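You operate a simulated robot arm through the tools that you are given. There is no shell and no other tool.

You are at the controls of a simulated robot arm. One attempt, no reset.

TASK
Put the brown parts carton labelled "Relays" from the green mat by the roller press on the top of the gear bench and the brown parts carton labelled "Rollers" in the inside of the orange kit tray. Put the stubby spring on the red tag. Any order will do. Set down upright: brown parts carton.

The check looks at the end state, three seconds after you hand in, the way a careful person would. Anything else that was tipped, shoved, dropped, spilled or broken makes it a failure.

THE ROBOT
A 7-joint arm with a three-finger gripper on a trunk, on a base that drives. Base frame: it is fixed to the floor where the robot stands at the start and does not move with it; the origin is under the middle of the robot, x ahead of it, y to its left, z up; the surface under the hand at the start is at about z = 840. Units: mm, rad, N and s.
With the tool pointing down near the work surface it reaches from about 140 to 880 mm from the robot's upright axis, wherever it stands. Its first joint turns from -2.897 to 2.897 rad. Places, roughly: inside of the orange kit tray (13x25 cm) [-1720, -20, 780]; red tag [500, -7500, 750]; stubby spring (3x3x3 cm) [400, -7800, 800]; top of the gear bench [-1800, -1400, 800]. Payload 2.94 kg.
The TCP is the grasp point between the finger pads, 30 mm short of the fingertips. In the tool frame z runs along the fingers and y along their closing line. Largest opening 132 mm; the body of the gripper starts 107 mm behind the TCP.
Orientation is that of the tool frame in the base frame, as a unit quaternion [w, x, y, z]. With the fingers straight down and closing along the base's y, the tool's x points along the base's -x, its y along +y and its z along -z.

THE INTERFACE
- The arm moves only by the tool arm_command. Its argument "series" is a list of rows, each a list of 3 entries, a list of its own where there are three numbers: the shift along the tool's x, y, z in units of 25 mm (1.0 is 25 mm), then the turn, a rotation vector about the tool's x, y, z in units of 8 degrees (1.0 is 8 degrees), then the opening, from 0 (shut) to 1 (fully open). In form: [[[x, y, z], [wx, wy, wz], claw], ...]. A call has 1 to 20 rows; each row shifts and turns the commanded pose from where the row before left it, along the tool's axes as they then stand. A call with a number of a shift or a turn outside -1 to 1 is refused whole. Rows are played at 5 a second. More than 50 mm and 0.15 rad between two rows, or a gripper value outside its range, and nothing of the call is played. A pose out of reach is approached as far as the arm can. The call stops where the force on the tool passes 40 N (or 10 N more than at its start, if that is more) or the arm is blocked; 0.2 s more then pass. Each finger halts on what it meets, pressing with about 24 N; the grip force reading is that of the motor and also rises with nothing between the fingers. The clock runs only during rows and for 0.2 s after the last one: add rows that do not move to give the fingers time. The reply holds the time, the measured pose of the TCP, the force on the tool along the base axes, the opening and the grip force, in the units named above and with some noise, with the torque about the TCP (base axes, N m) and any sound that the robot's microphone picked up.
- Cameras (640 x 400 px; columns grow to the right, rows downward): "scene" is now at [36.3, 156.7, 1741.6]; the picture's right is [-0.42, -0.91, 0.00], its down [-0.72, 0.34, -0.61] and it looks along [0.55, -0.26, -0.79] (base axes); focal length 293 px, centre (320, 200). "wrist" rides on the gripper at [72, 3, -144] in the tool frame; the picture's right is [-0.04, 1.00, 0.00], its down [-0.88, -0.04, -0.48] and it looks along [-0.47, -0.02, 0.88] (tool axes); focal length 256 px, centre (320, 200). There is no depth. A picture from a camera that has moved, and an enlarged one, comes with that camera's place and axes in the base frame and with its lens.
- camera(camera): a new picture of that camera. No time passes.
- slide_trunk(by): slides the trunk up (or, below 0, down) by that many mm; the arm and the scene camera ride with it, the base frame stays. It gives what a move gives, with no picture.
- roll_base(legs): drives the robot by 1 to 6 legs, each [ahead, left, turn to the left] in mm, mm and rad, along the robot's own axes; the way and the turn of a leg run together, so that a leg with both is an arc; at most 1500 mm and 3.142 rad a leg. The arm and the cameras ride along, it lands a little off, and it stops where it bumps. It gives what a move gives.
- pan_tilt(pan, tilt): turns the head with the scene camera to pan (to the left, within 2.496 rad either way) and tilt (down, from -0.506 to 1.204), counted from straight ahead of the robot. It gives what a move gives.
- inspect(camera, box): a new picture of the part [left, top, right, bottom] of that camera's present view, enlarged. No time passes.
- close_job(): hands the job in; it is judged then, once.

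Nothing tells you exact positions but the pictures and the camera data. Unless the task says otherwise, let go and move clear before handing in.

The tools are called after "Request:" as a command line: name --argument value ..., lists and objects as JSON in quotes. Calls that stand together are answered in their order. arm_command: Moves the arm, as the interface text tells. Its arguments: {"type":"object","properties":{"series":{"type":"array"}},"required":["series"]} The other tools are called the same way: slide_trunk (by) slides the trunk up or down; roll_base (legs) drives the base; pan_tilt (pan, tilt) turns the head that bears the scene camera; camera (camera) takes a picture; inspect (camera, box) takes an enlarged picture of a part of a camera's view; close_job () hands the job in.

At the start:

```text
time_s: 0.0
tcp_pos: [474.8, -241.2, 1104.5]
tool_rot: [0.0, -0.001, 1.0, 0.0]
force: [-0.2, 0.0, -1.1]
ft_torque: [0.02, -0.03, 0.01]
width: 132.0
grasp_force: 0.1
trunk travel left (down, up): [-250.0, 290.0]
robot x, y, heading: [0.3, 1.1, 0.004]
head pan, tilt: [-0.438, 0.915]
```

scene: 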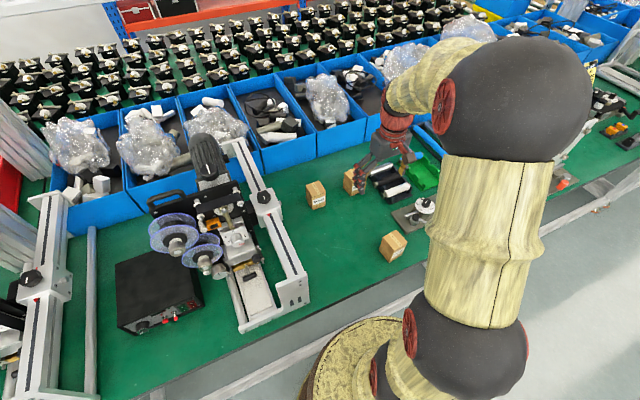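
wrist: 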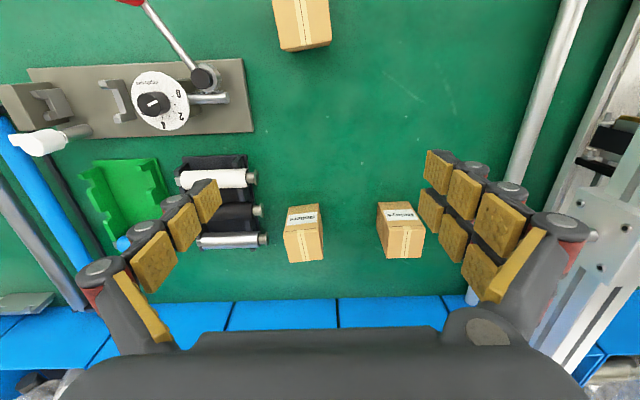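

I see three brown cartons on the green mat near the roller press; I need to read the labels. I'll enlarge the views first.

Request:
inspect --camera "wrist" --box '[260, 180, 450, 290]'

Request:
inspect --camera "scene" --box '[280, 150, 450, 270]'

Request:
inspect --camera "wrist" --box '[240, 0, 360, 75]'

```text
3.37 times, centred on (355, 235) of wrist
camera zoom: at [402.3, -237.7, 1246.5], right [0.04, 1.0, 0.0], down [0.88, -0.04, 0.48], along [0.47, -0.02, -0.88], focal length 862 px, centre (202, 82)
```

zoom: 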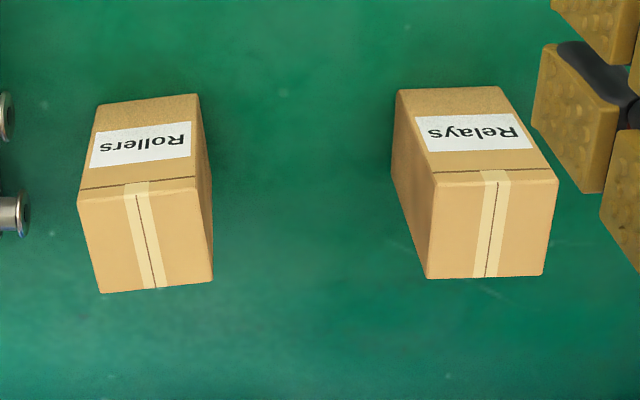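

```text
3.33 times, centred on (365, 210) of scene
camera zoom: at [36.3, 156.7, 1741.6], right [-0.42, -0.91, 0.0], down [-0.72, 0.34, -0.61], along [0.55, -0.26, -0.79], focal length 977 px, centre (170, 167)
```

zoom: 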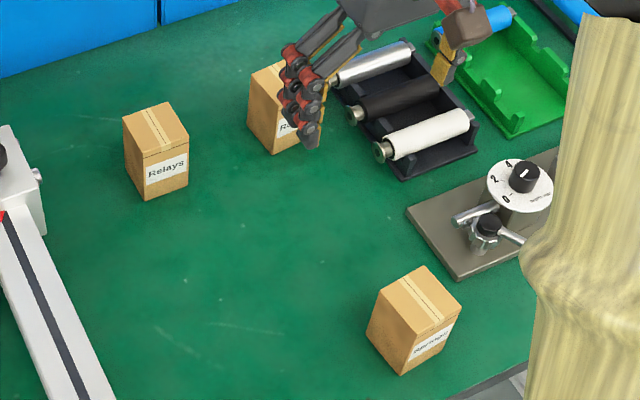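

```text
5.33 times, centred on (300, 38) of wrist
camera zoom: at [402.3, -237.7, 1246.5], right [0.04, 1.0, 0.0], down [0.88, -0.04, 0.48], along [0.47, -0.02, -0.88], focal length 1365 px, centre (427, 1067)
```

zoom: 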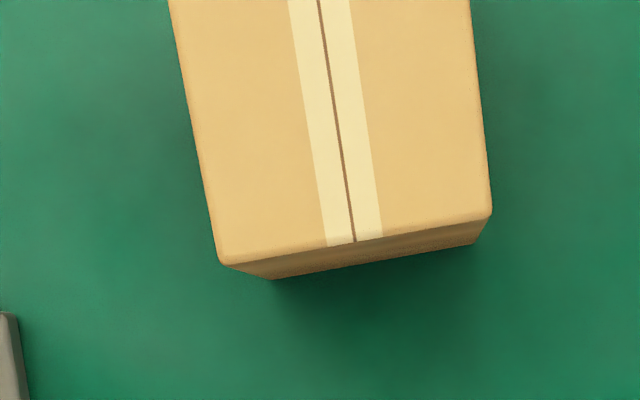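

The Rollers carton stands at about (657, -275) and Relays at about (658, -116), both about 56 mm wide with tops near z 927; the third carton near me isn't part of the task. Before moving anything, I'll look around with the head.

Request:
pan_tilt --pan 2.4 --tilt 0.4

Request:
camera --camera "scene"

Request:
pan_tilt --pan -2.4 --tilt 0.4

Request:
camera --camera "scene"

Request:
pan_tilt --pan -1.57 --tilt 0.3

Request:
camera --camera "scene"

```text
time_s: 2.5
tcp_pos: [475.0, -242.2, 1103.2]
tool_rot: [0.0, 0.0, 1.0, 0.0]
force: [-0.7, -0.7, 0.0]
ft_torque: [0.01, -0.01, 0.0]
width: 132.2
grasp_force: 0.1
trunk travel left (down, up): [-250.0, 290.0]
robot x, y, heading: [1.0, -2.8, 0.0]
head pan, tilt: [2.4, 0.4]
```

```text
taken
camera scene: at [-99.6, 250.9, 1785.7], right [0.68, 0.74, 0.0], down [0.29, -0.26, -0.92], along [-0.68, 0.62, -0.39], focal length 293 px, centre (320, 200)
```

scene: 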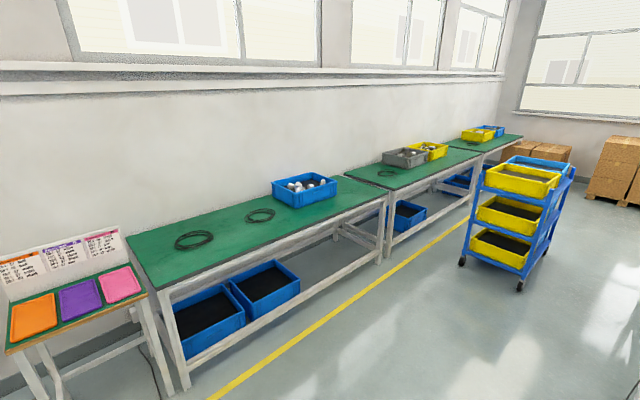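

```text
time_s: 6.3
tcp_pos: [474.5, -241.1, 1104.2]
tool_rot: [-0.001, 0.001, 1.0, 0.001]
force: [0.1, -0.1, 0.4]
ft_torque: [0.01, 0.0, 0.01]
width: 131.8
grasp_force: 0.1
trunk travel left (down, up): [-250.0, 290.0]
robot x, y, heading: [-3.9, -0.4, -0.002]
head pan, tilt: [-2.4, 0.4]
```

```text
taken
camera scene: at [-99.6, 125.7, 1785.7], right [-0.68, 0.74, 0.0], down [0.29, 0.26, -0.92], along [-0.68, -0.62, -0.39], focal length 293 px, centre (320, 200)
```

scene: 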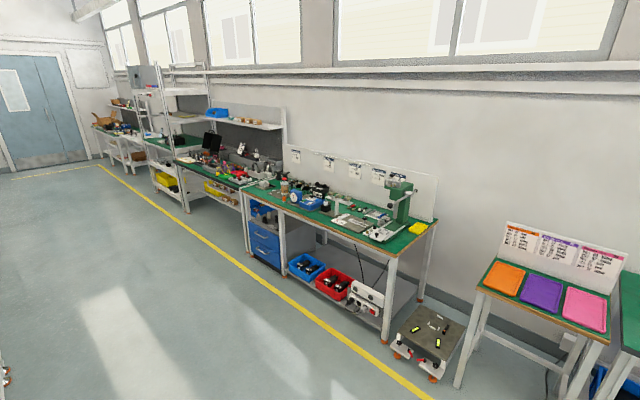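

```text
time_s: 7.4
tcp_pos: [475.0, -240.6, 1104.3]
tool_rot: [0.001, 0.0, 1.0, 0.001]
force: [0.4, 0.1, 0.1]
ft_torque: [0.03, 0.0, 0.0]
width: 132.0
grasp_force: 0.0
trunk travel left (down, up): [-250.0, 290.0]
robot x, y, heading: [0.2, -3.6, 0.003]
head pan, tilt: [-1.571, 0.3]
```

```text
taken
camera scene: at [-31.4, 95.0, 1794.9], right [-1.0, 0.0, 0.0], down [0.0, 0.3, -0.96], along [0.0, -0.96, -0.3], focal length 293 px, centre (320, 200)
```

scene: 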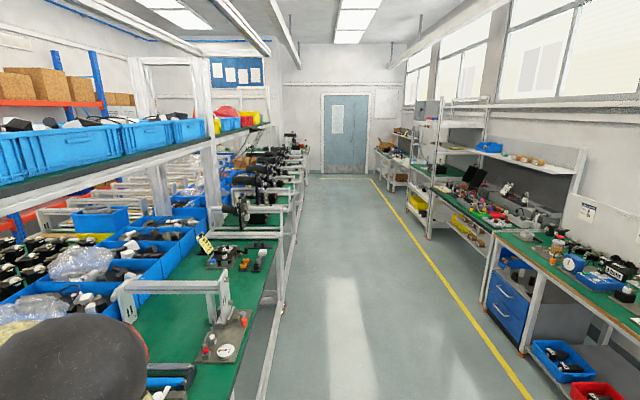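

The aisle runs along -y, with the orange tray on the kit table behind and the gear bench to its right. I'll enlarge these to find free space.

Request:
pan_tilt --pan -2.4 --tilt 0.5

Request:
inspect --camera "scene" --box '[230, 130, 450, 270]'

Request:
inspect --camera "scene" --box '[370, 190, 640, 360]'

```text
time_s: 8.6
tcp_pos: [475.8, -241.9, 1103.8]
tool_rot: [0.0, 0.0, 1.0, -0.001]
force: [-0.4, -0.1, 0.4]
ft_torque: [-0.01, 0.01, 0.01]
width: 132.0
grasp_force: 0.0
trunk travel left (down, up): [-250.0, 290.0]
robot x, y, heading: [-1.0, -0.8, -0.0]
head pan, tilt: [-2.4, 0.499]
```

```text
2.86 times, centred on (340, 200) of scene
camera zoom: at [-98.4, 126.8, 1776.6], right [-0.68, 0.74, 0.0], down [0.35, 0.32, -0.88], along [-0.65, -0.59, -0.48], focal length 837 px, centre (263, 200)
```

zoom: 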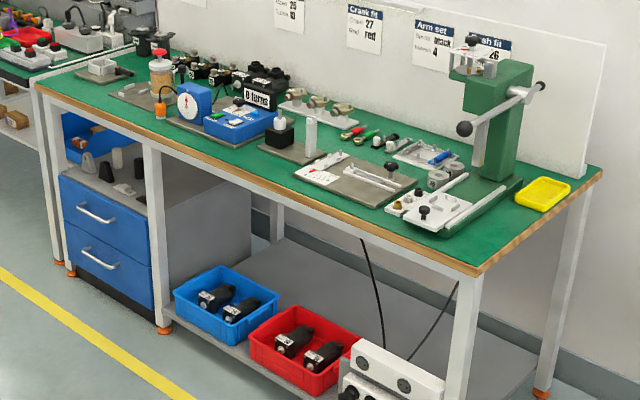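

```text
2.35 times, centred on (505, 275) of scene
camera zoom: at [-98.4, 126.8, 1776.6], right [-0.68, 0.74, 0.0], down [0.35, 0.32, -0.88], along [-0.65, -0.59, -0.48], focal length 689 px, centre (-115, 24)
```

zoom: 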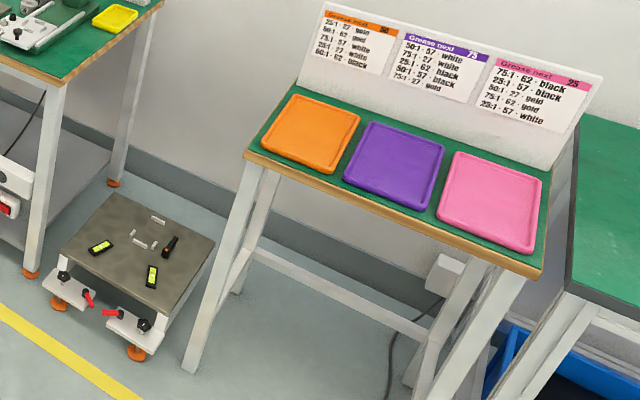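

The bench by the robot, the kit table with the orange tray (x about -1585 to -1843, y -79 to 63) and the gear bench (front edge x about -1500) are all located. I'll start with the Rollers carton, moving the open hand above it and turning 5° to match it.

Request:
arm_command --series '[[[-0.91, -0.17, 0.4], [0, 0, 0], 0.75], [[-0.91, -0.17, 0.4], [0, 0, 0], 0.75], [[-0.91, -0.17, 0.4], [0, 0, 0], 0.75], [[-0.91, -0.17, 0.4], [0, 0, 0], 0.75], [[-0.91, -0.17, 0.4], [0, 0, 0], 0.75], [[-0.91, -0.17, 0.4], [0, 0, 0], 0.75], [[-0.91, -0.17, 0.4], [0, 0, 0], 0.75], [[-0.91, -0.17, 0.4], [0, 0, 0], 0.75], [[0, 0, 0], [0, 0, -0.65], 0.75], [[0, 0, 0], [0, 0, 0], 0.75]]'

Request:
camera --camera "wrist"

Request:
pan_tilt --pan -0.4 --tilt 0.9

Request:
camera --camera "scene"

```text
time_s: 10.8
tcp_pos: [657.3, -273.9, 1024.4]
tool_rot: [0.0, -0.046, 0.999, 0.0]
force: [-0.1, 0.1, -0.8]
ft_torque: [-0.03, -0.03, 0.03]
width: 98.9
grasp_force: 0.1
trunk travel left (down, up): [-250.0, 290.0]
robot x, y, heading: [2.1, 0.7, -0.001]
head pan, tilt: [-2.4, 0.499]
```

```text
taken
camera wrist: at [584.7, -277.7, 1166.5], right [-0.05, 1.0, 0.0], down [0.88, 0.04, 0.48], along [0.47, 0.02, -0.88], focal length 256 px, centre (320, 200)
```

wrist: 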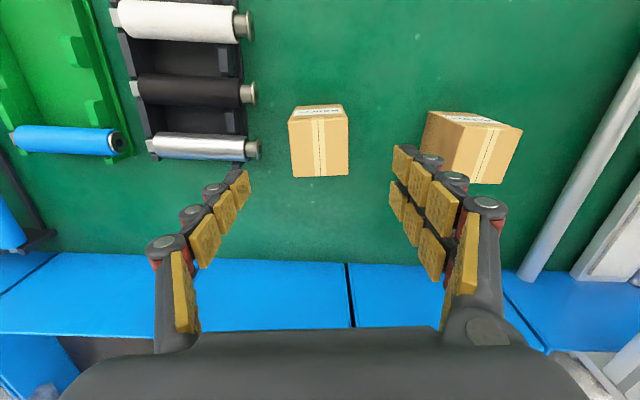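

```text
time_s: 12.7
tcp_pos: [656.9, -274.3, 1024.6]
tool_rot: [-0.002, -0.046, 0.999, 0.0]
force: [0.3, -0.1, 1.0]
ft_torque: [-0.01, 0.02, -0.01]
width: 98.7
grasp_force: 0.0
trunk travel left (down, up): [-250.0, 290.0]
robot x, y, heading: [-1.4, 1.2, 0.0]
head pan, tilt: [-0.4, 0.901]
```

```text
taken
camera scene: at [38.4, 158.9, 1742.7], right [-0.39, -0.92, 0.0], down [-0.72, 0.31, -0.62], along [0.57, -0.24, -0.78], focal length 293 px, centre (320, 200)
```

scene: 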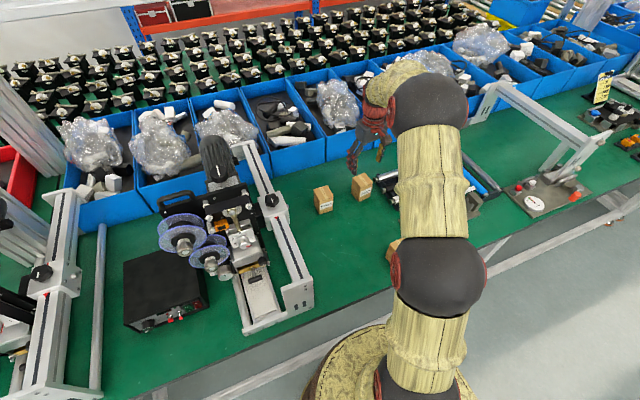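

The hand is centred over the Rollers carton and aligned with it. I'll narrow the opening slightly to clear the roller tray, descend and grip.

Request:
arm_command --series '[[[0, -0.05, 0.9], [0, 0, 0], 0.67], [[0, 0, 0.9], [0, 0, 0], 0.67], [[0, 0, 0.9], [0, 0, 0], 0.67], [[0, 0, 0.9], [0, 0, 0], 0.67], [[0, 0, 0.9], [0, 0, 0], 0.67], [[0, 0, 0.9], [0, 0, 0], 0.67], [[0, 0, 0], [0, 0, 0], 0.67]]'

Request:
camera --camera "wrist"

```text
time_s: 14.3
tcp_pos: [657.1, -276.3, 890.2]
tool_rot: [0.0, -0.045, 0.999, 0.0]
force: [0.6, -0.2, -0.1]
ft_torque: [0.0, -0.02, 0.0]
width: 88.3
grasp_force: 0.1
trunk travel left (down, up): [-250.0, 290.0]
robot x, y, heading: [-0.7, 2.4, -0.002]
head pan, tilt: [-0.4, 0.901]
```

```text
taken
camera wrist: at [584.6, -278.9, 1032.1], right [-0.05, 1.0, 0.0], down [0.88, 0.04, 0.48], along [0.48, 0.02, -0.88], focal length 256 px, centre (320, 200)
```

wrist: 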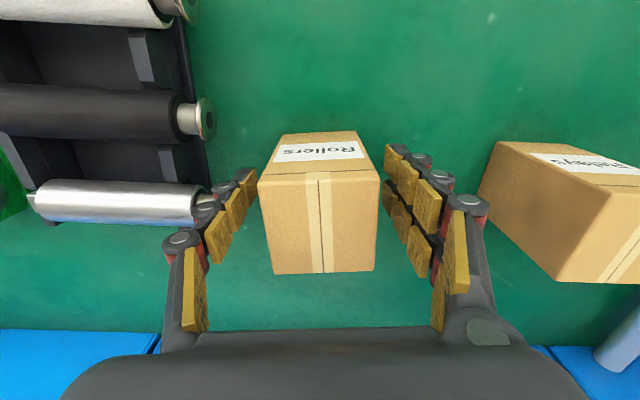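

The fingers straddle the carton cleanly. I'll close and then lift.

Request:
arm_command --series '[[[0, 0, 0], [0, 0, 0], 0.3], [[0, 0, 0], [0, 0, 0], 0.3], [[0, 0, 0], [0, 0, 0], 0.3], [[0, 0, 0], [0, 0, 0], 0.3], [[0, 0, 0], [0, 0, 0], 0.3]]'

```text
time_s: 15.5
tcp_pos: [657.8, -274.3, 890.4]
tool_rot: [-0.001, -0.045, 0.999, 0.0]
force: [-0.2, 0.9, 1.0]
ft_torque: [0.04, 0.03, 0.04]
width: 55.5
grasp_force: 23.8
trunk travel left (down, up): [-250.0, 290.0]
robot x, y, heading: [0.3, -2.0, 0.002]
head pan, tilt: [-0.4, 0.901]
```

The carton is gripped at 55.5 mm with 24 N. Now I'll lift it and pull it back towards the robot.

Request:
arm_command --series '[[[0, 0, -0.5], [0, 0, 0], 0.3], [[0, 0, -0.8], [0, 0, 0], 0.3], [[0, 0, -1], [0, 0, 0], 0.3], [[0, 0, -1], [0, 0, 0], 0.3], [[0, 0, -1], [0, 0, 0], 0.3], [[0, 0, -1], [0, 0, 0], 0.3], [[0, 0, -1], [0, 0, 0], 0.3], [[0, 0, -1], [0, 0, 0], 0.3], [[0, 0, -0.7], [0, 0, 0.65], 0.3], [[0.8, 0.3, 0], [0, 0, 0], 0.3], [[0.8, 0.4, 0], [0, 0, 0], 0.3], [[0.8, 0.4, 0], [0, 0, 0], 0.3], [[0.8, 0.4, 0], [0, 0, 0], 0.3], [[0.8, 0.4, 0], [0, 0, 0], 0.3], [[0.8, 0.4, 0], [0, 0, 0], 0.3], [[0.8, 0.4, 0], [0, 0, 0], 0.3], [[0.5, 0.4, 0], [0, 0, 0], 0.3], [[0, 0, 0], [0, 0, 0], 0.3]]'

Request:
camera --camera "wrist"

Request:
camera --camera "scene"

```text
time_s: 19.3
tcp_pos: [505.2, -198.7, 1089.0]
tool_rot: [0.0, 0.0, 1.0, 0.0]
force: [0.4, 0.4, -2.1]
ft_torque: [0.02, -0.01, -0.01]
width: 55.4
grasp_force: 23.6
trunk travel left (down, up): [-250.0, 290.0]
robot x, y, heading: [-1.2, 0.9, 0.003]
head pan, tilt: [-0.4, 0.901]
```

```text
taken
camera wrist: at [432.1, -195.0, 1231.3], right [0.04, 1.0, 0.0], down [0.88, -0.04, 0.48], along [0.48, -0.02, -0.88], focal length 256 px, centre (320, 200)
```

wrist: 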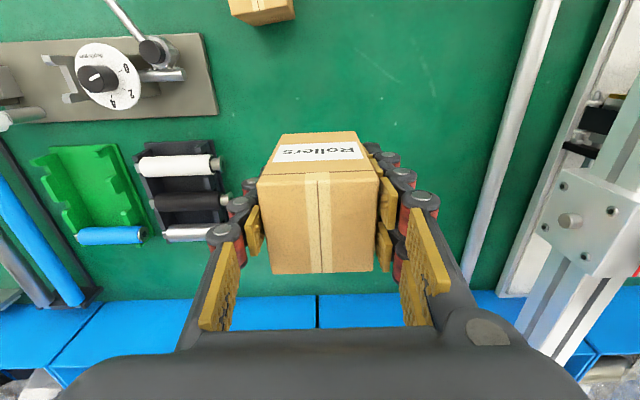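

```text
taken
camera scene: at [38.4, 159.0, 1742.6], right [-0.39, -0.92, 0.0], down [-0.72, 0.3, -0.62], along [0.57, -0.24, -0.78], focal length 293 px, centre (320, 200)
```

scene: 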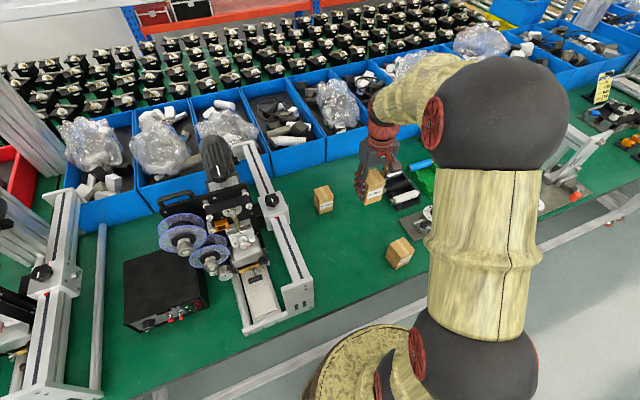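

The carton is held securely and everything else is undisturbed. I'll back into the aisle and turn round to face the kit table.

Request:
roll_base --legs '[[-600, 0, 0], [0, 0, 1.571], [0, 0, 1.571]]'

Request:
pan_tilt --pan 0.0 --tilt 0.6

Request:
camera --camera "scene"

Request:
camera --camera "wrist"

```text
time_s: 30.3
tcp_pos: [-1094.4, 206.2, 1089.3]
tool_rot: [-0.001, 1.0, -0.008, 0.0]
force: [0.2, 0.4, -2.1]
ft_torque: [0.01, -0.03, 0.04]
width: 55.4
grasp_force: 23.8
trunk travel left (down, up): [-250.0, 290.0]
robot x, y, heading: [-595.6, 2.2, 3.128]
head pan, tilt: [-0.4, 0.901]
```

```text
time_s: 31.2
tcp_pos: [-1093.4, 206.7, 1088.4]
tool_rot: [0.0, 1.0, -0.008, 0.0]
force: [-0.2, 0.7, -1.6]
ft_torque: [0.01, -0.02, -0.01]
width: 55.3
grasp_force: 24.2
trunk travel left (down, up): [-250.0, 290.0]
robot x, y, heading: [-589.8, -1.5, 3.128]
head pan, tilt: [0.0, 0.6]
```

```text
taken
camera scene: at [-656.2, -190.3, 1767.4], right [0.02, 1.0, 0.0], down [0.57, -0.01, -0.82], along [-0.82, 0.01, -0.57], focal length 293 px, centre (320, 200)
```

scene: 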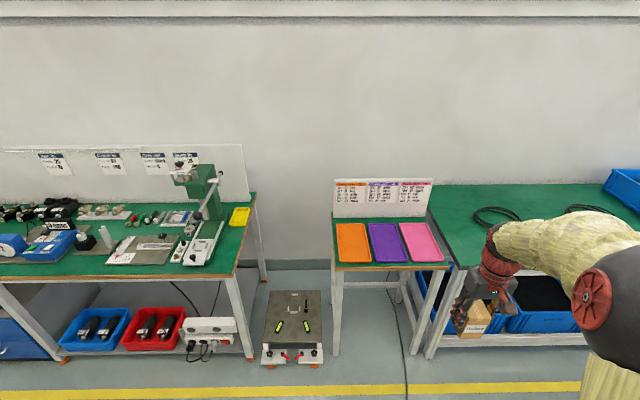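

```text
taken
camera wrist: at [-1022.4, 203.1, 1231.3], right [-0.06, -1.0, 0.0], down [-0.88, 0.05, 0.48], along [-0.47, 0.03, -0.88], focal length 256 px, centre (320, 200)
```

wrist: 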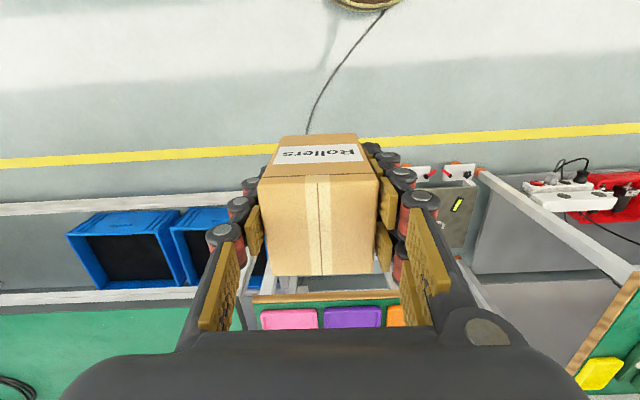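

I'm facing the kit table with the carton still held. I'll enlarge the view of the orange tray to fix its position and wall height.

Request:
inspect --camera "scene" --box '[320, 170, 450, 280]'

Request:
inspect --camera "scene" --box '[0, 150, 270, 300]'

```text
3.64 times, centred on (385, 225) of scene
camera zoom: at [-656.2, -190.3, 1767.4], right [0.02, 1.0, 0.0], down [0.57, -0.01, -0.82], along [-0.82, 0.01, -0.57], focal length 1066 px, centre (84, 109)
```

zoom: 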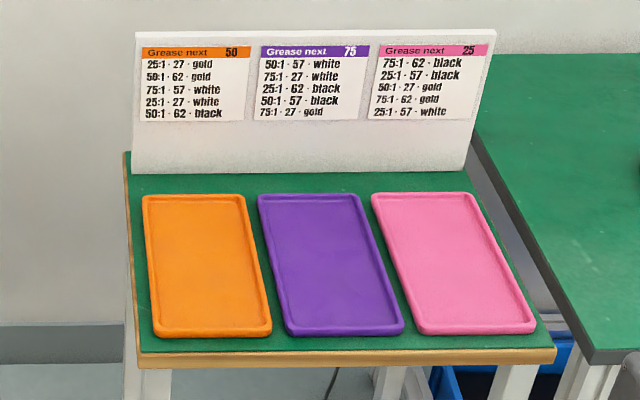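

```text
2.37 times, centred on (135, 225) of scene
camera zoom: at [-656.2, -190.3, 1767.4], right [0.02, 1.0, 0.0], down [0.57, -0.01, -0.82], along [-0.82, 0.01, -0.57], focal length 694 px, centre (758, 141)
```

zoom: 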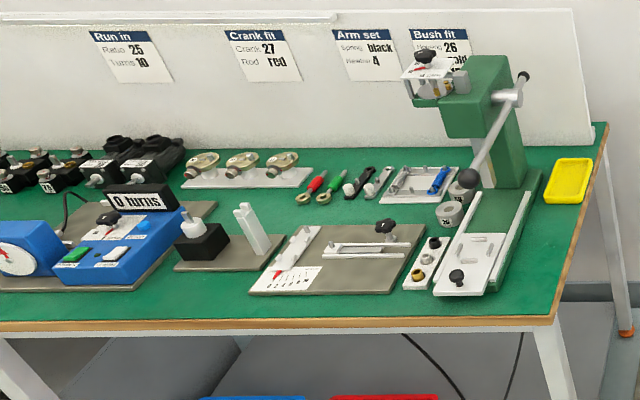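

The orange tray spans about x -1586…-1860, y -90…57, so its centre is near (-1723, -17). I'll drive up to the kit table with the carton well above it.

Request:
roll_base --legs '[[510, 200, 0.0136]]'

Request:
pan_tilt --pan -0.1 --tilt 0.8

Request:
camera --camera "scene"

Request:
camera --camera "wrist"

```text
time_s: 34.3
tcp_pos: [-1610.7, 5.8, 1090.1]
tool_rot: [0.0, 1.0, -0.002, 0.0]
force: [-0.2, 0.5, -1.1]
ft_torque: [-0.01, -0.01, 0.07]
width: 55.6
grasp_force: 24.2
trunk travel left (down, up): [-250.0, 290.0]
robot x, y, heading: [-1106.0, -192.2, 3.136]
head pan, tilt: [0.0, 0.6]
```

```text
time_s: 35.0
tcp_pos: [-1608.8, 5.8, 1088.6]
tool_rot: [0.0, 1.0, -0.001, 0.001]
force: [-0.6, 0.4, -3.0]
ft_torque: [0.03, -0.03, 0.03]
width: 55.4
grasp_force: 24.4
trunk travel left (down, up): [-250.0, 290.0]
robot x, y, heading: [-1105.7, -198.2, 3.138]
head pan, tilt: [-0.099, 0.799]
```

```text
taken
camera scene: at [-1158.5, -377.3, 1750.6], right [0.1, 0.99, 0.0], down [0.71, -0.07, -0.7], along [-0.69, 0.07, -0.72], focal length 293 px, centre (320, 200)
```

scene: 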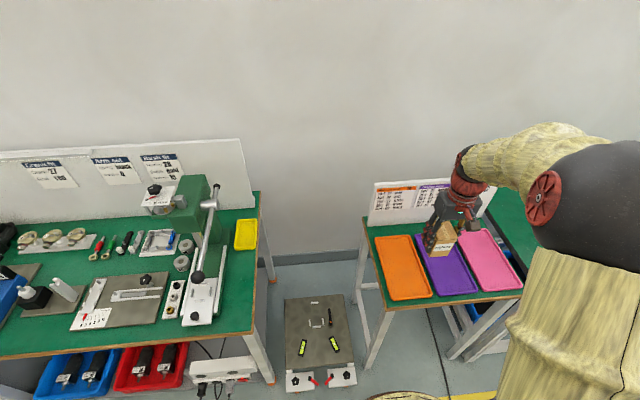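

```text
taken
camera wrist: at [-1537.9, 3.3, 1231.3], right [-0.05, -1.0, 0.0], down [-0.88, 0.04, 0.48], along [-0.47, 0.02, -0.88], focal length 256 px, centre (320, 200)
```

wrist: 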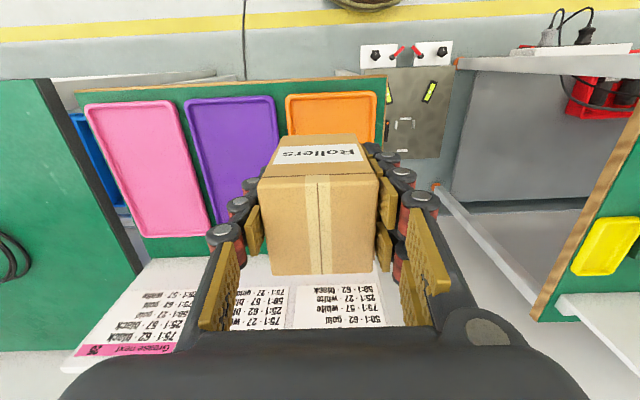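

Both cameras agree on the tray: x from -1584, y -88…58, rim near z 790. I'll move over its centre and come down to just above the floor.

Request:
arm_command --series '[[[-0.92, 0.17, 0], [0, 0, 0], 0.3], [[-0.92, 0.17, 0], [0, 0, 0], 0.3], [[-0.92, 0.17, 0], [0, 0, 0], 0.3], [[-0.92, 0.17, 0], [0, 0, 0], 0.3], [[-0.92, 0.17, 0], [0, 0, 0], 0.3], [[0, 0, 0.96], [0, 0, 0], 0.3], [[0, 0, 0.96], [0, 0, 0], 0.3], [[0, 0, 0.96], [0, 0, 0], 0.3], [[0, 0, 0.96], [0, 0, 0], 0.3], [[0, 0, 0.96], [0, 0, 0], 0.3], [[0, 0, 0.96], [0, 0, 0], 0.3], [[0, 0, 0.96], [0, 0, 0], 0.3], [[0, 0, 0.96], [0, 0, 0], 0.3], [[0, 0, 0.9], [0, 0, 0], 0.3], [[0, 0, 0], [0, 0, 0], 0.3]]'

Request:
camera --camera "scene"

Request:
camera --camera "wrist"

```text
time_s: 38.2
tcp_pos: [-1724.8, -14.8, 873.7]
tool_rot: [-0.001, 1.0, -0.002, 0.0]
force: [-0.2, -0.4, -1.3]
ft_torque: [0.01, -0.02, 0.01]
width: 55.5
grasp_force: 24.7
trunk travel left (down, up): [-250.0, 290.0]
robot x, y, heading: [-1105.6, -192.9, 3.139]
head pan, tilt: [-0.099, 0.799]
```

```text
taken
camera scene: at [-1158.8, -377.2, 1750.6], right [0.1, 0.99, 0.0], down [0.71, -0.07, -0.7], along [-0.69, 0.07, -0.72], focal length 293 px, centre (320, 200)
```

scene: 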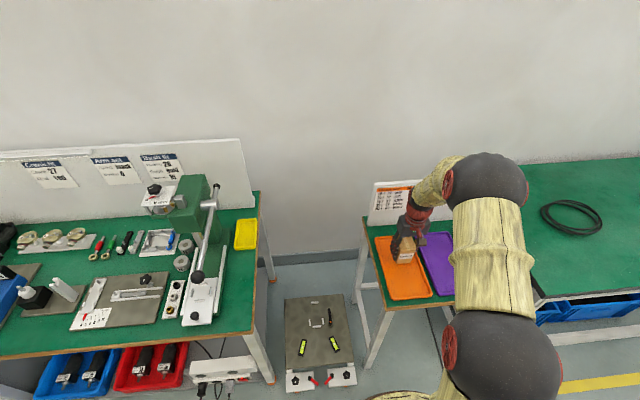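

```text
taken
camera wrist: at [-1652.7, -17.8, 1015.8], right [-0.05, -1.0, 0.0], down [-0.88, 0.04, 0.48], along [-0.47, 0.02, -0.88], focal length 256 px, centre (320, 200)
```

wrist: 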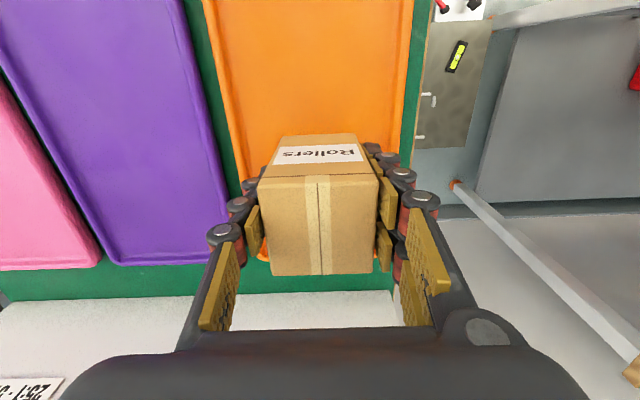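

The carton hangs centred over the tray, its bottom around z 824. I'll lower it slowly in small steps and watch the force.

Request:
arm_command --series '[[[0, 0, 0.5], [0, 0, 0], 0.3], [[0, 0, 0.4], [0, 0, 0], 0.3], [[0, 0, 0.3], [0, 0, 0], 0.3], [[0, 0, 0.15], [0, 0, 0], 0.3], [[0, 0, 0], [0, 0, 0], 0.3]]'

Request:
inspect --camera "scene" --box '[360, 180, 470, 310]'

```text
time_s: 39.5
tcp_pos: [-1724.4, -14.5, 840.8]
tool_rot: [0.0, 1.0, -0.002, 0.0]
force: [0.2, 0.3, -1.1]
ft_torque: [0.02, 0.01, 0.01]
width: 55.3
grasp_force: 24.0
trunk travel left (down, up): [-250.0, 290.0]
robot x, y, heading: [-1102.6, -195.9, 3.14]
head pan, tilt: [-0.099, 0.799]
```

```text
3.08 times, centred on (415, 245) of scene
camera zoom: at [-1158.6, -377.3, 1750.6], right [0.1, 0.99, 0.0], down [0.71, -0.07, -0.7], along [-0.69, 0.07, -0.72], focal length 902 px, centre (28, 62)
```

zoom: 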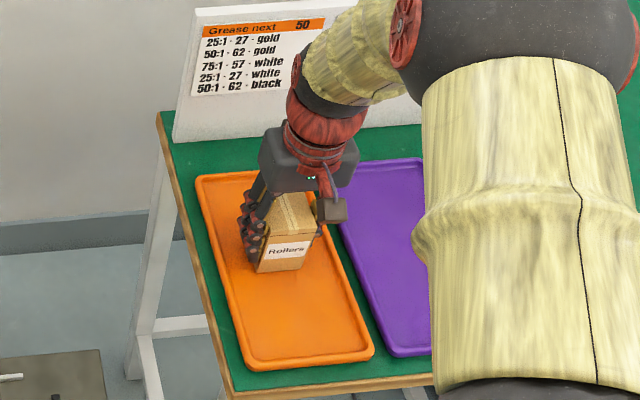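

No contact yet; the bottom is a centimetre or so above the tray floor. I'll continue in 2 mm steps.

Request:
arm_command --series '[[[0, 0, 0.1], [0, 0, 0], 0.3], [[0, 0, 0.1], [0, 0, 0], 0.3], [[0, 0, 0], [0, 0, 0], 0.3]]'

Request:
arm_command --series '[[[0, 0, 0.1], [0, 0, 0], 0.3], [[0, 0, 0], [0, 0, 0], 0.3]]'

```text
time_s: 40.2
tcp_pos: [-1724.7, -14.5, 838.2]
tool_rot: [0.0, 1.0, -0.002, -0.001]
force: [2.0, -0.6, 8.8]
ft_torque: [0.04, -0.36, -0.02]
width: 55.4
grasp_force: 24.2
trunk travel left (down, up): [-250.0, 290.0]
robot x, y, heading: [-1106.8, -190.8, 3.138]
head pan, tilt: [-0.099, 0.799]
```

```text
time_s: 40.9
tcp_pos: [-1725.0, -13.9, 834.5]
tool_rot: [-0.001, 1.0, -0.002, -0.002]
force: [0.5, -0.3, 17.6]
ft_torque: [0.0, -0.06, 0.0]
width: 55.4
grasp_force: 23.9
trunk travel left (down, up): [-250.0, 290.0]
robot x, y, heading: [-1105.2, -194.7, 3.139]
head pan, tilt: [-0.099, 0.799]
```

The carton is now resting on the tray floor (17 N upward). I'll ease the pressure and open just enough to stay clear of the tray walls, then rise.

Request:
arm_command --series '[[[0, 0, -0.06], [0, 0, 0], 0.3], [[0, 0, 0], [0, 0, 0], 0.3], [[0, 0, 0], [0, 0, 0], 0.5], [[0, 0, 0], [0, 0, 0], 0.6], [[0, 0, 0], [0, 0, 0], 0.6], [[0, 0, 0], [0, 0, 0], 0.6]]'

Request:
camera --camera "wrist"

```text
time_s: 42.2
tcp_pos: [-1724.2, -15.1, 833.9]
tool_rot: [0.001, 1.0, -0.003, 0.0]
force: [-0.6, -0.3, 0.7]
ft_torque: [0.01, 0.02, 0.0]
width: 79.3
grasp_force: 0.0
trunk travel left (down, up): [-250.0, 290.0]
robot x, y, heading: [-1106.0, -194.1, 3.136]
head pan, tilt: [-0.099, 0.799]
```

```text
taken
camera wrist: at [-1653.0, -17.4, 976.7], right [-0.05, -1.0, 0.0], down [-0.88, 0.04, 0.48], along [-0.47, 0.02, -0.88], focal length 256 px, centre (320, 200)
```

wrist: 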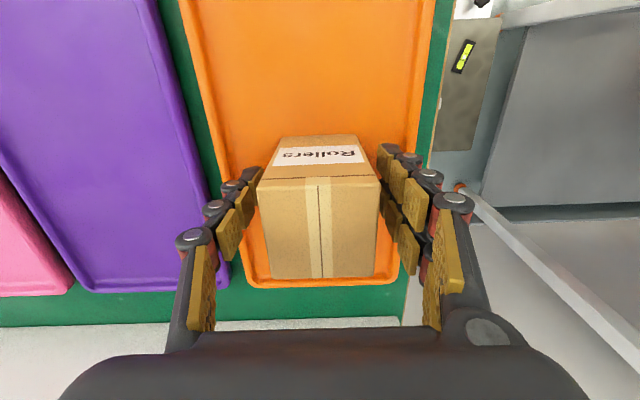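

The carton stands upright and the fingers are free. I'll go straight up and retract, then check.

Request:
arm_command --series '[[[0, 0, -0.5], [0, 0, 0], 0.6], [[0, 0, -1], [0, 0, 0], 0.6], [[0, 0, -1], [0, 0, 0], 0.6], [[0, 0, -1], [0, 0, 0], 0.6], [[0, 0, -1], [0, 0, 0], 0.6], [[0, 0, -1], [0, 0, 0], 0.6], [[0, 0, -1], [0, 0, 0], 0.6], [[0, 0, -1], [0, 0, 0], 0.6], [[0, 0, -1], [0, 0, 0], 0.6], [[0, 0, -1], [0, 0, 0], 0.6], [[0.8, 0, -0.6], [0, 0, 0], 0.7], [[1, 0, 0], [0, 0, 0], 0.7], [[1, 0, 0], [0, 0, 0], 0.7], [[1, 0, 0], [0, 0, 0], 0.7], [[1, 0, 0], [0, 0, 0], 0.7], [[1, 0, 0], [0, 0, 0], 0.7], [[0, 0, 0], [0, 0, 0], 0.7]]'

Request:
inspect --camera "scene" --box '[340, 170, 500, 310]'

Request:
camera --camera "wrist"

Request:
inspect --camera "scene" --box '[0, 160, 270, 340]'

```text
time_s: 45.9
tcp_pos: [-1579.5, -16.6, 1087.1]
tool_rot: [0.0, 1.0, -0.002, 0.0]
force: [-0.2, -0.3, 0.2]
ft_torque: [0.0, 0.02, 0.01]
width: 92.8
grasp_force: 0.0
trunk travel left (down, up): [-250.0, 290.0]
robot x, y, heading: [-1106.9, -192.5, 3.137]
head pan, tilt: [-0.099, 0.799]
```

```text
2.86 times, centred on (420, 240) of scene
camera zoom: at [-1158.2, -377.3, 1750.6], right [0.1, 0.99, 0.0], down [0.71, -0.07, -0.7], along [-0.69, 0.07, -0.72], focal length 837 px, centre (34, 86)
```

zoom: 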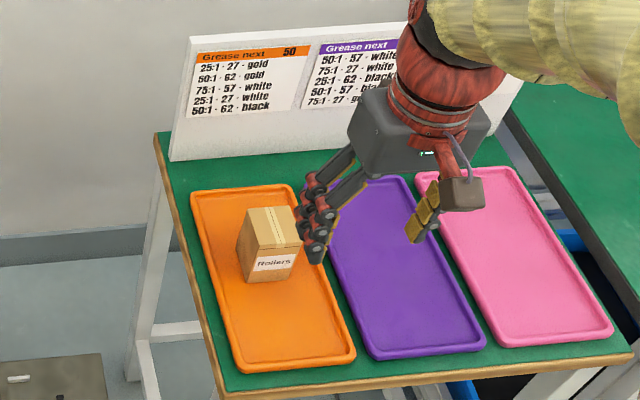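

```text
taken
camera wrist: at [-1507.5, -17.9, 1229.2], right [-0.05, -1.0, 0.0], down [-0.88, 0.04, 0.48], along [-0.47, 0.02, -0.88], focal length 256 px, centre (320, 200)
```

wrist: 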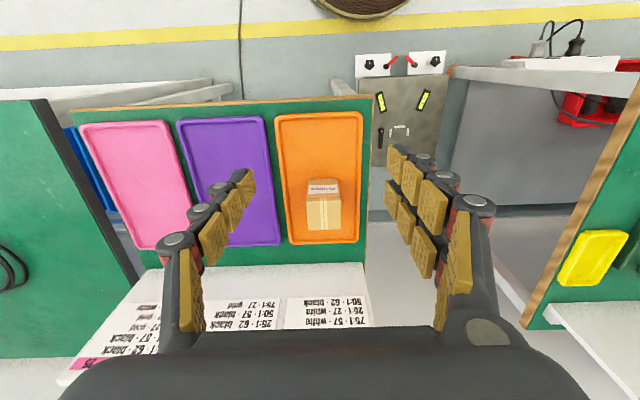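

```text
2.22 times, centred on (135, 250) of scene
camera zoom: at [-1158.2, -377.3, 1750.6], right [0.1, 0.99, 0.0], down [0.71, -0.07, -0.7], along [-0.69, 0.07, -0.72], focal length 651 px, centre (731, 89)
```

zoom: 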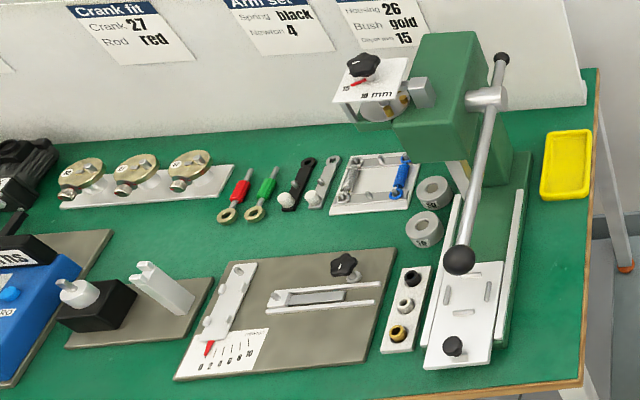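

The Rollers carton stands inside the orange tray, and a free patch for Relays exists at the right front corner of the gear bench, around (-1600, -615). I'll back off and turn to fetch the Relays carton.

Request:
roll_base --legs '[[-510, 0, 0], [0, 0, -1.571], [0, 0, -1.571]]'

Request:
pan_tilt --pan -0.1 --tilt 0.7

Request:
camera --camera "scene"

```text
time_s: 56.5
tcp_pos: [-128.5, -375.1, 1087.2]
tool_rot: [-0.001, 0.002, 1.0, 0.0]
force: [-0.2, -0.5, -0.1]
ft_torque: [0.01, -0.01, 0.0]
width: 92.5
grasp_force: 0.1
trunk travel left (down, up): [-250.0, 290.0]
robot x, y, heading: [-602.2, -194.0, -0.006]
head pan, tilt: [-0.099, 0.799]
```

```text
time_s: 57.1
tcp_pos: [-128.7, -374.9, 1087.0]
tool_rot: [0.0, 0.003, 1.0, -0.001]
force: [0.0, -0.2, 0.1]
ft_torque: [-0.01, -0.02, 0.01]
width: 92.2
grasp_force: 0.2
trunk travel left (down, up): [-250.0, 290.0]
robot x, y, heading: [-604.6, -196.4, -0.005]
head pan, tilt: [-0.099, 0.7]
```

```text
taken
camera scene: at [-547.9, -15.8, 1758.8], right [-0.1, -0.99, 0.0], down [-0.64, 0.07, -0.76], along [0.76, -0.08, -0.64], focal length 293 px, centre (320, 200)
```

scene: 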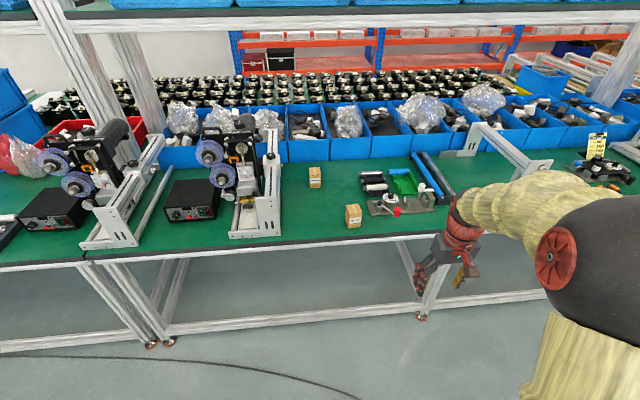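

Only the Relays carton and the third carton remain on the mat. I'll drive back up to the bench so the hand lines up with Relays.

Request:
roll_base --legs '[[603, 255, 0.005]]'

Request:
camera --camera "wrist"

```text
time_s: 60.8
tcp_pos: [472.9, -121.0, 1086.7]
tool_rot: [-0.001, 0.001, 1.0, 0.0]
force: [0.1, 0.4, 1.3]
ft_torque: [0.01, -0.02, 0.01]
width: 92.4
grasp_force: 0.0
trunk travel left (down, up): [-250.0, 290.0]
robot x, y, heading: [-1.3, 56.2, 0.002]
head pan, tilt: [-0.099, 0.7]
```

```text
taken
camera wrist: at [400.6, -117.5, 1229.3], right [0.05, 1.0, 0.0], down [0.88, -0.04, 0.48], along [0.47, -0.02, -0.88], focal length 256 px, centre (320, 200)
```

wrist: 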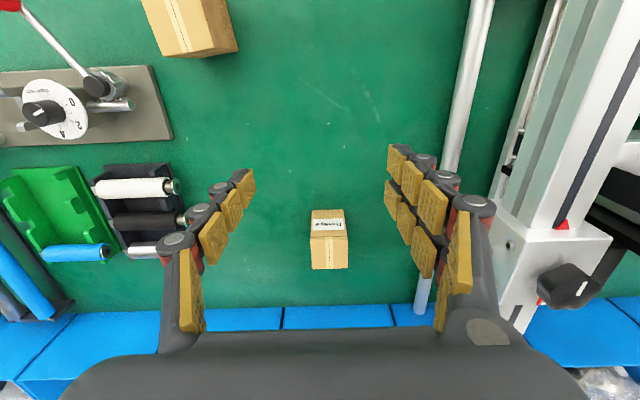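

The Relays carton is straight ahead of the hand. I'll move above it and check the alignment.

Request:
arm_command --series '[[[-0.9, 0.02, 0.3], [0, 0, 0], 0.7], [[-0.9, 0.02, 0.3], [0, 0, 0], 0.7], [[-0.9, 0.02, 0.3], [0, 0, 0], 0.7], [[-0.9, 0.02, 0.3], [0, 0, 0], 0.7], [[-0.9, 0.02, 0.3], [0, 0, 0], 0.7], [[-0.9, 0.02, 0.3], [0, 0, 0], 0.7], [[-0.9, 0.02, 0.3], [0, 0, 0], 0.7], [[-0.9, 0.02, 0.3], [0, 0, 0], 0.7], [[0, 0, 0], [0, 0, 0], 0.7]]'

Request:
inspect --camera "wrist" --box '[240, 90, 400, 190]'

```text
time_s: 62.8
tcp_pos: [654.4, -118.0, 1025.8]
tool_rot: [-0.001, 0.001, 1.0, 0.001]
force: [-0.2, 0.3, 0.1]
ft_torque: [0.01, 0.01, -0.01]
width: 92.5
grasp_force: 0.1
trunk travel left (down, up): [-250.0, 290.0]
robot x, y, heading: [-3.4, 56.4, -0.006]
head pan, tilt: [-0.099, 0.7]
```

```text
4.00 times, centred on (320, 140) of wrist
camera zoom: at [581.6, -114.1, 1169.0], right [0.05, 1.0, 0.0], down [0.88, -0.04, 0.48], along [0.47, -0.02, -0.88], focal length 1024 px, centre (320, 440)
```

zoom: 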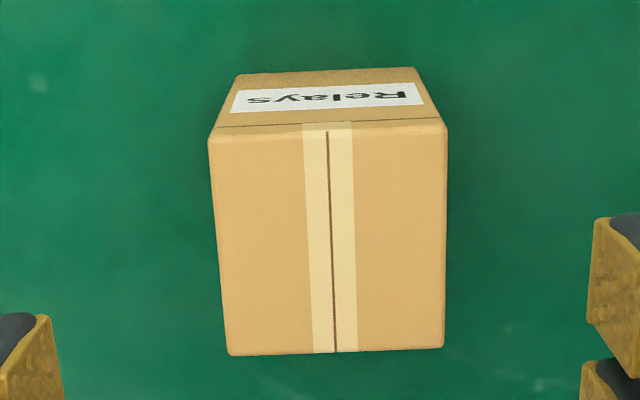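

The carton is square to the hand and 3–4 mm off centre. I'll correct, descend and grip.

Request:
arm_command --series '[[[-0.12, 0.15, 0.9], [0, 0, 0], 0.67], [[0, 0, 0.9], [0, 0, 0], 0.67], [[0, 0, 0.9], [0, 0, 0], 0.67], [[0, 0, 0.9], [0, 0, 0], 0.67], [[0, 0, 0.9], [0, 0, 0], 0.67], [[0, 0, 0.9], [0, 0, 0], 0.67], [[0, 0, 0], [0, 0, 0], 0.67], [[0, 0, 0], [0, 0, 0], 0.3], [[0, 0, 0], [0, 0, 0], 0.3], [[0, 0, 0], [0, 0, 0], 0.3], [[0, 0, 0], [0, 0, 0], 0.3], [[0, 0, 0], [0, 0, 0], 0.3]]'

Request:
camera --camera "wrist"

```text
time_s: 65.3
tcp_pos: [657.4, -112.7, 892.2]
tool_rot: [0.0, 0.002, 1.0, 0.0]
force: [-0.3, 0.5, 1.1]
ft_torque: [-0.06, -0.03, -0.01]
width: 55.4
grasp_force: 23.9
trunk travel left (down, up): [-250.0, 290.0]
robot x, y, heading: [0.6, 53.0, 0.003]
head pan, tilt: [-0.099, 0.7]
```

```text
taken
camera wrist: at [583.7, -109.5, 1034.5], right [0.05, 1.0, 0.0], down [0.88, -0.04, 0.48], along [0.47, -0.02, -0.88], focal length 256 px, centre (320, 200)
```

wrist: 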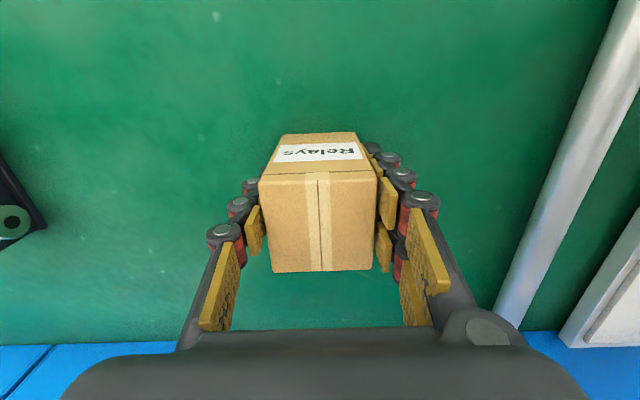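

Relays is gripped at 55.4 mm. I'll lift, retract, then back up and turn towards the gear bench.

Request:
arm_command --series '[[[0, 0, -0.5], [0, 0, 0], 0.3], [[0, 0, -0.8], [0, 0, 0], 0.3], [[0, 0, -1], [0, 0, 0], 0.3], [[0, 0, -1], [0, 0, 0], 0.3], [[0, 0, -1], [0, 0, 0], 0.3], [[0, 0, -1], [0, 0, 0], 0.3], [[0, 0, -1], [0, 0, 0], 0.3], [[0, 0, -1], [0, 0, 0], 0.3], [[0, 0, -0.9], [0, 0, 0], 0.3], [[0.8, 0, 0], [0, 0, 0], 0.3], [[1, 0, 0], [0, 0, 0], 0.3], [[1, 0, 0], [0, 0, 0], 0.3], [[1, 0, 0], [0, 0, 0], 0.3], [[1, 0, 0], [0, 0, 0], 0.3], [[1, 0, 0], [0, 0, 0], 0.3], [[0.6, 0, 0], [0, 0, 0], 0.3], [[0, 0, 0], [0, 0, 0], 0.3]]'

Request:
roll_base --legs '[[-600, 0, 0], [0, 0, 1.571], [0, 0, 1.571]]'

Request:
pan_tilt --pan 0.3 --tilt 0.7

Request:
camera --camera "scene"

```text
time_s: 69.0
tcp_pos: [497.3, -114.5, 1097.3]
tool_rot: [0.0, 0.001, 1.0, 0.0]
force: [-0.1, 0.2, -1.0]
ft_torque: [-0.01, 0.01, 0.01]
width: 55.2
grasp_force: 24.0
trunk travel left (down, up): [-250.0, 290.0]
robot x, y, heading: [-1.1, 56.1, -0.001]
head pan, tilt: [-0.099, 0.7]
```

```text
time_s: 80.0
tcp_pos: [-1101.7, 221.4, 1096.8]
tool_rot: [0.0, 1.0, 0.007, 0.0]
force: [-0.2, -0.2, -2.0]
ft_torque: [0.01, 0.01, 0.0]
width: 55.5
grasp_force: 24.2
trunk travel left (down, up): [-250.0, 290.0]
robot x, y, heading: [-599.5, 59.5, -3.13]
head pan, tilt: [-0.099, 0.7]
```

```text
time_s: 80.9
tcp_pos: [-1102.8, 222.3, 1097.2]
tool_rot: [0.0, 1.0, 0.006, 0.0]
force: [-0.1, -0.5, -2.1]
ft_torque: [0.01, 0.01, -0.02]
width: 55.3
grasp_force: 23.6
trunk travel left (down, up): [-250.0, 290.0]
robot x, y, heading: [-601.9, 55.5, -3.123]
head pan, tilt: [0.3, 0.7]
```

```text
taken
camera scene: at [-652.6, -158.8, 1758.8], right [-0.31, 0.95, 0.0], down [0.61, 0.2, -0.76], along [-0.73, -0.24, -0.64], focal length 293 px, centre (320, 200)
```

scene: 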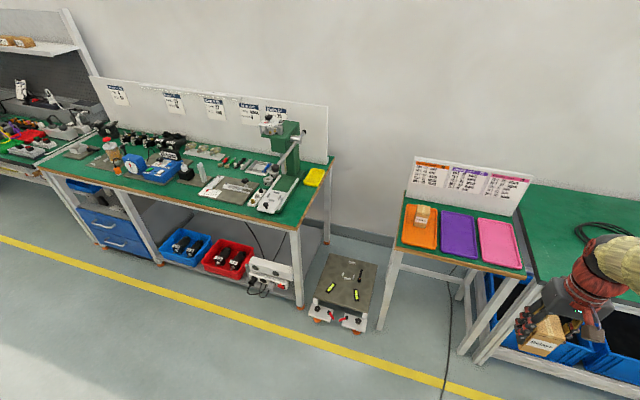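

Relays is held and the Rollers carton still stands in its tray. I'll drive sideways to the gear bench's right end, then forward.

Request:
roll_base --legs '[[0, 835, -0.016], [420, 0, 0]]'

Request:
pan_tilt --pan -0.1 --tilt 0.8

Request:
camera --camera "scene"

Request:
camera --camera "wrist"

```text
time_s: 87.6
tcp_pos: [-1519.7, -602.4, 1096.6]
tool_rot: [0.0, 1.0, -0.007, 0.001]
force: [-0.1, 0.4, -1.3]
ft_torque: [-0.04, -0.03, 0.01]
width: 55.2
grasp_force: 24.3
trunk travel left (down, up): [-250.0, 290.0]
robot x, y, heading: [-1025.6, -778.2, 3.127]
head pan, tilt: [0.3, 0.7]
```

```text
time_s: 88.4
tcp_pos: [-1519.4, -602.0, 1097.0]
tool_rot: [0.0, 1.0, -0.008, 0.001]
force: [1.0, -0.1, -0.9]
ft_torque: [0.02, -0.02, 0.0]
width: 55.1
grasp_force: 23.9
trunk travel left (down, up): [-250.0, 290.0]
robot x, y, heading: [-1021.8, -780.8, 3.127]
head pan, tilt: [-0.099, 0.799]
```

```text
taken
camera scene: at [-1078.3, -961.3, 1750.6], right [0.11, 0.99, 0.0], down [0.71, -0.08, -0.7], along [-0.69, 0.08, -0.72], focal length 293 px, centre (320, 200)
```

scene: 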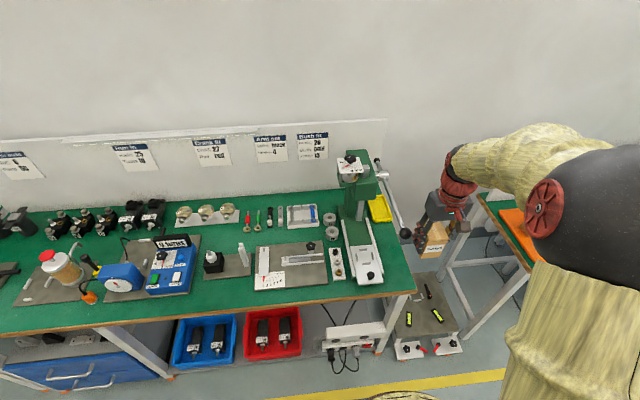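

```text
taken
camera wrist: at [-1447.3, -605.6, 1239.2], right [-0.06, -1.0, 0.0], down [-0.88, 0.05, 0.47], along [-0.47, 0.03, -0.88], focal length 256 px, centre (320, 200)
```

wrist: 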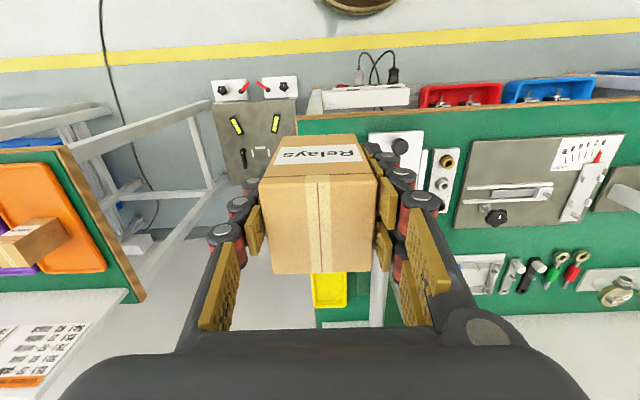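

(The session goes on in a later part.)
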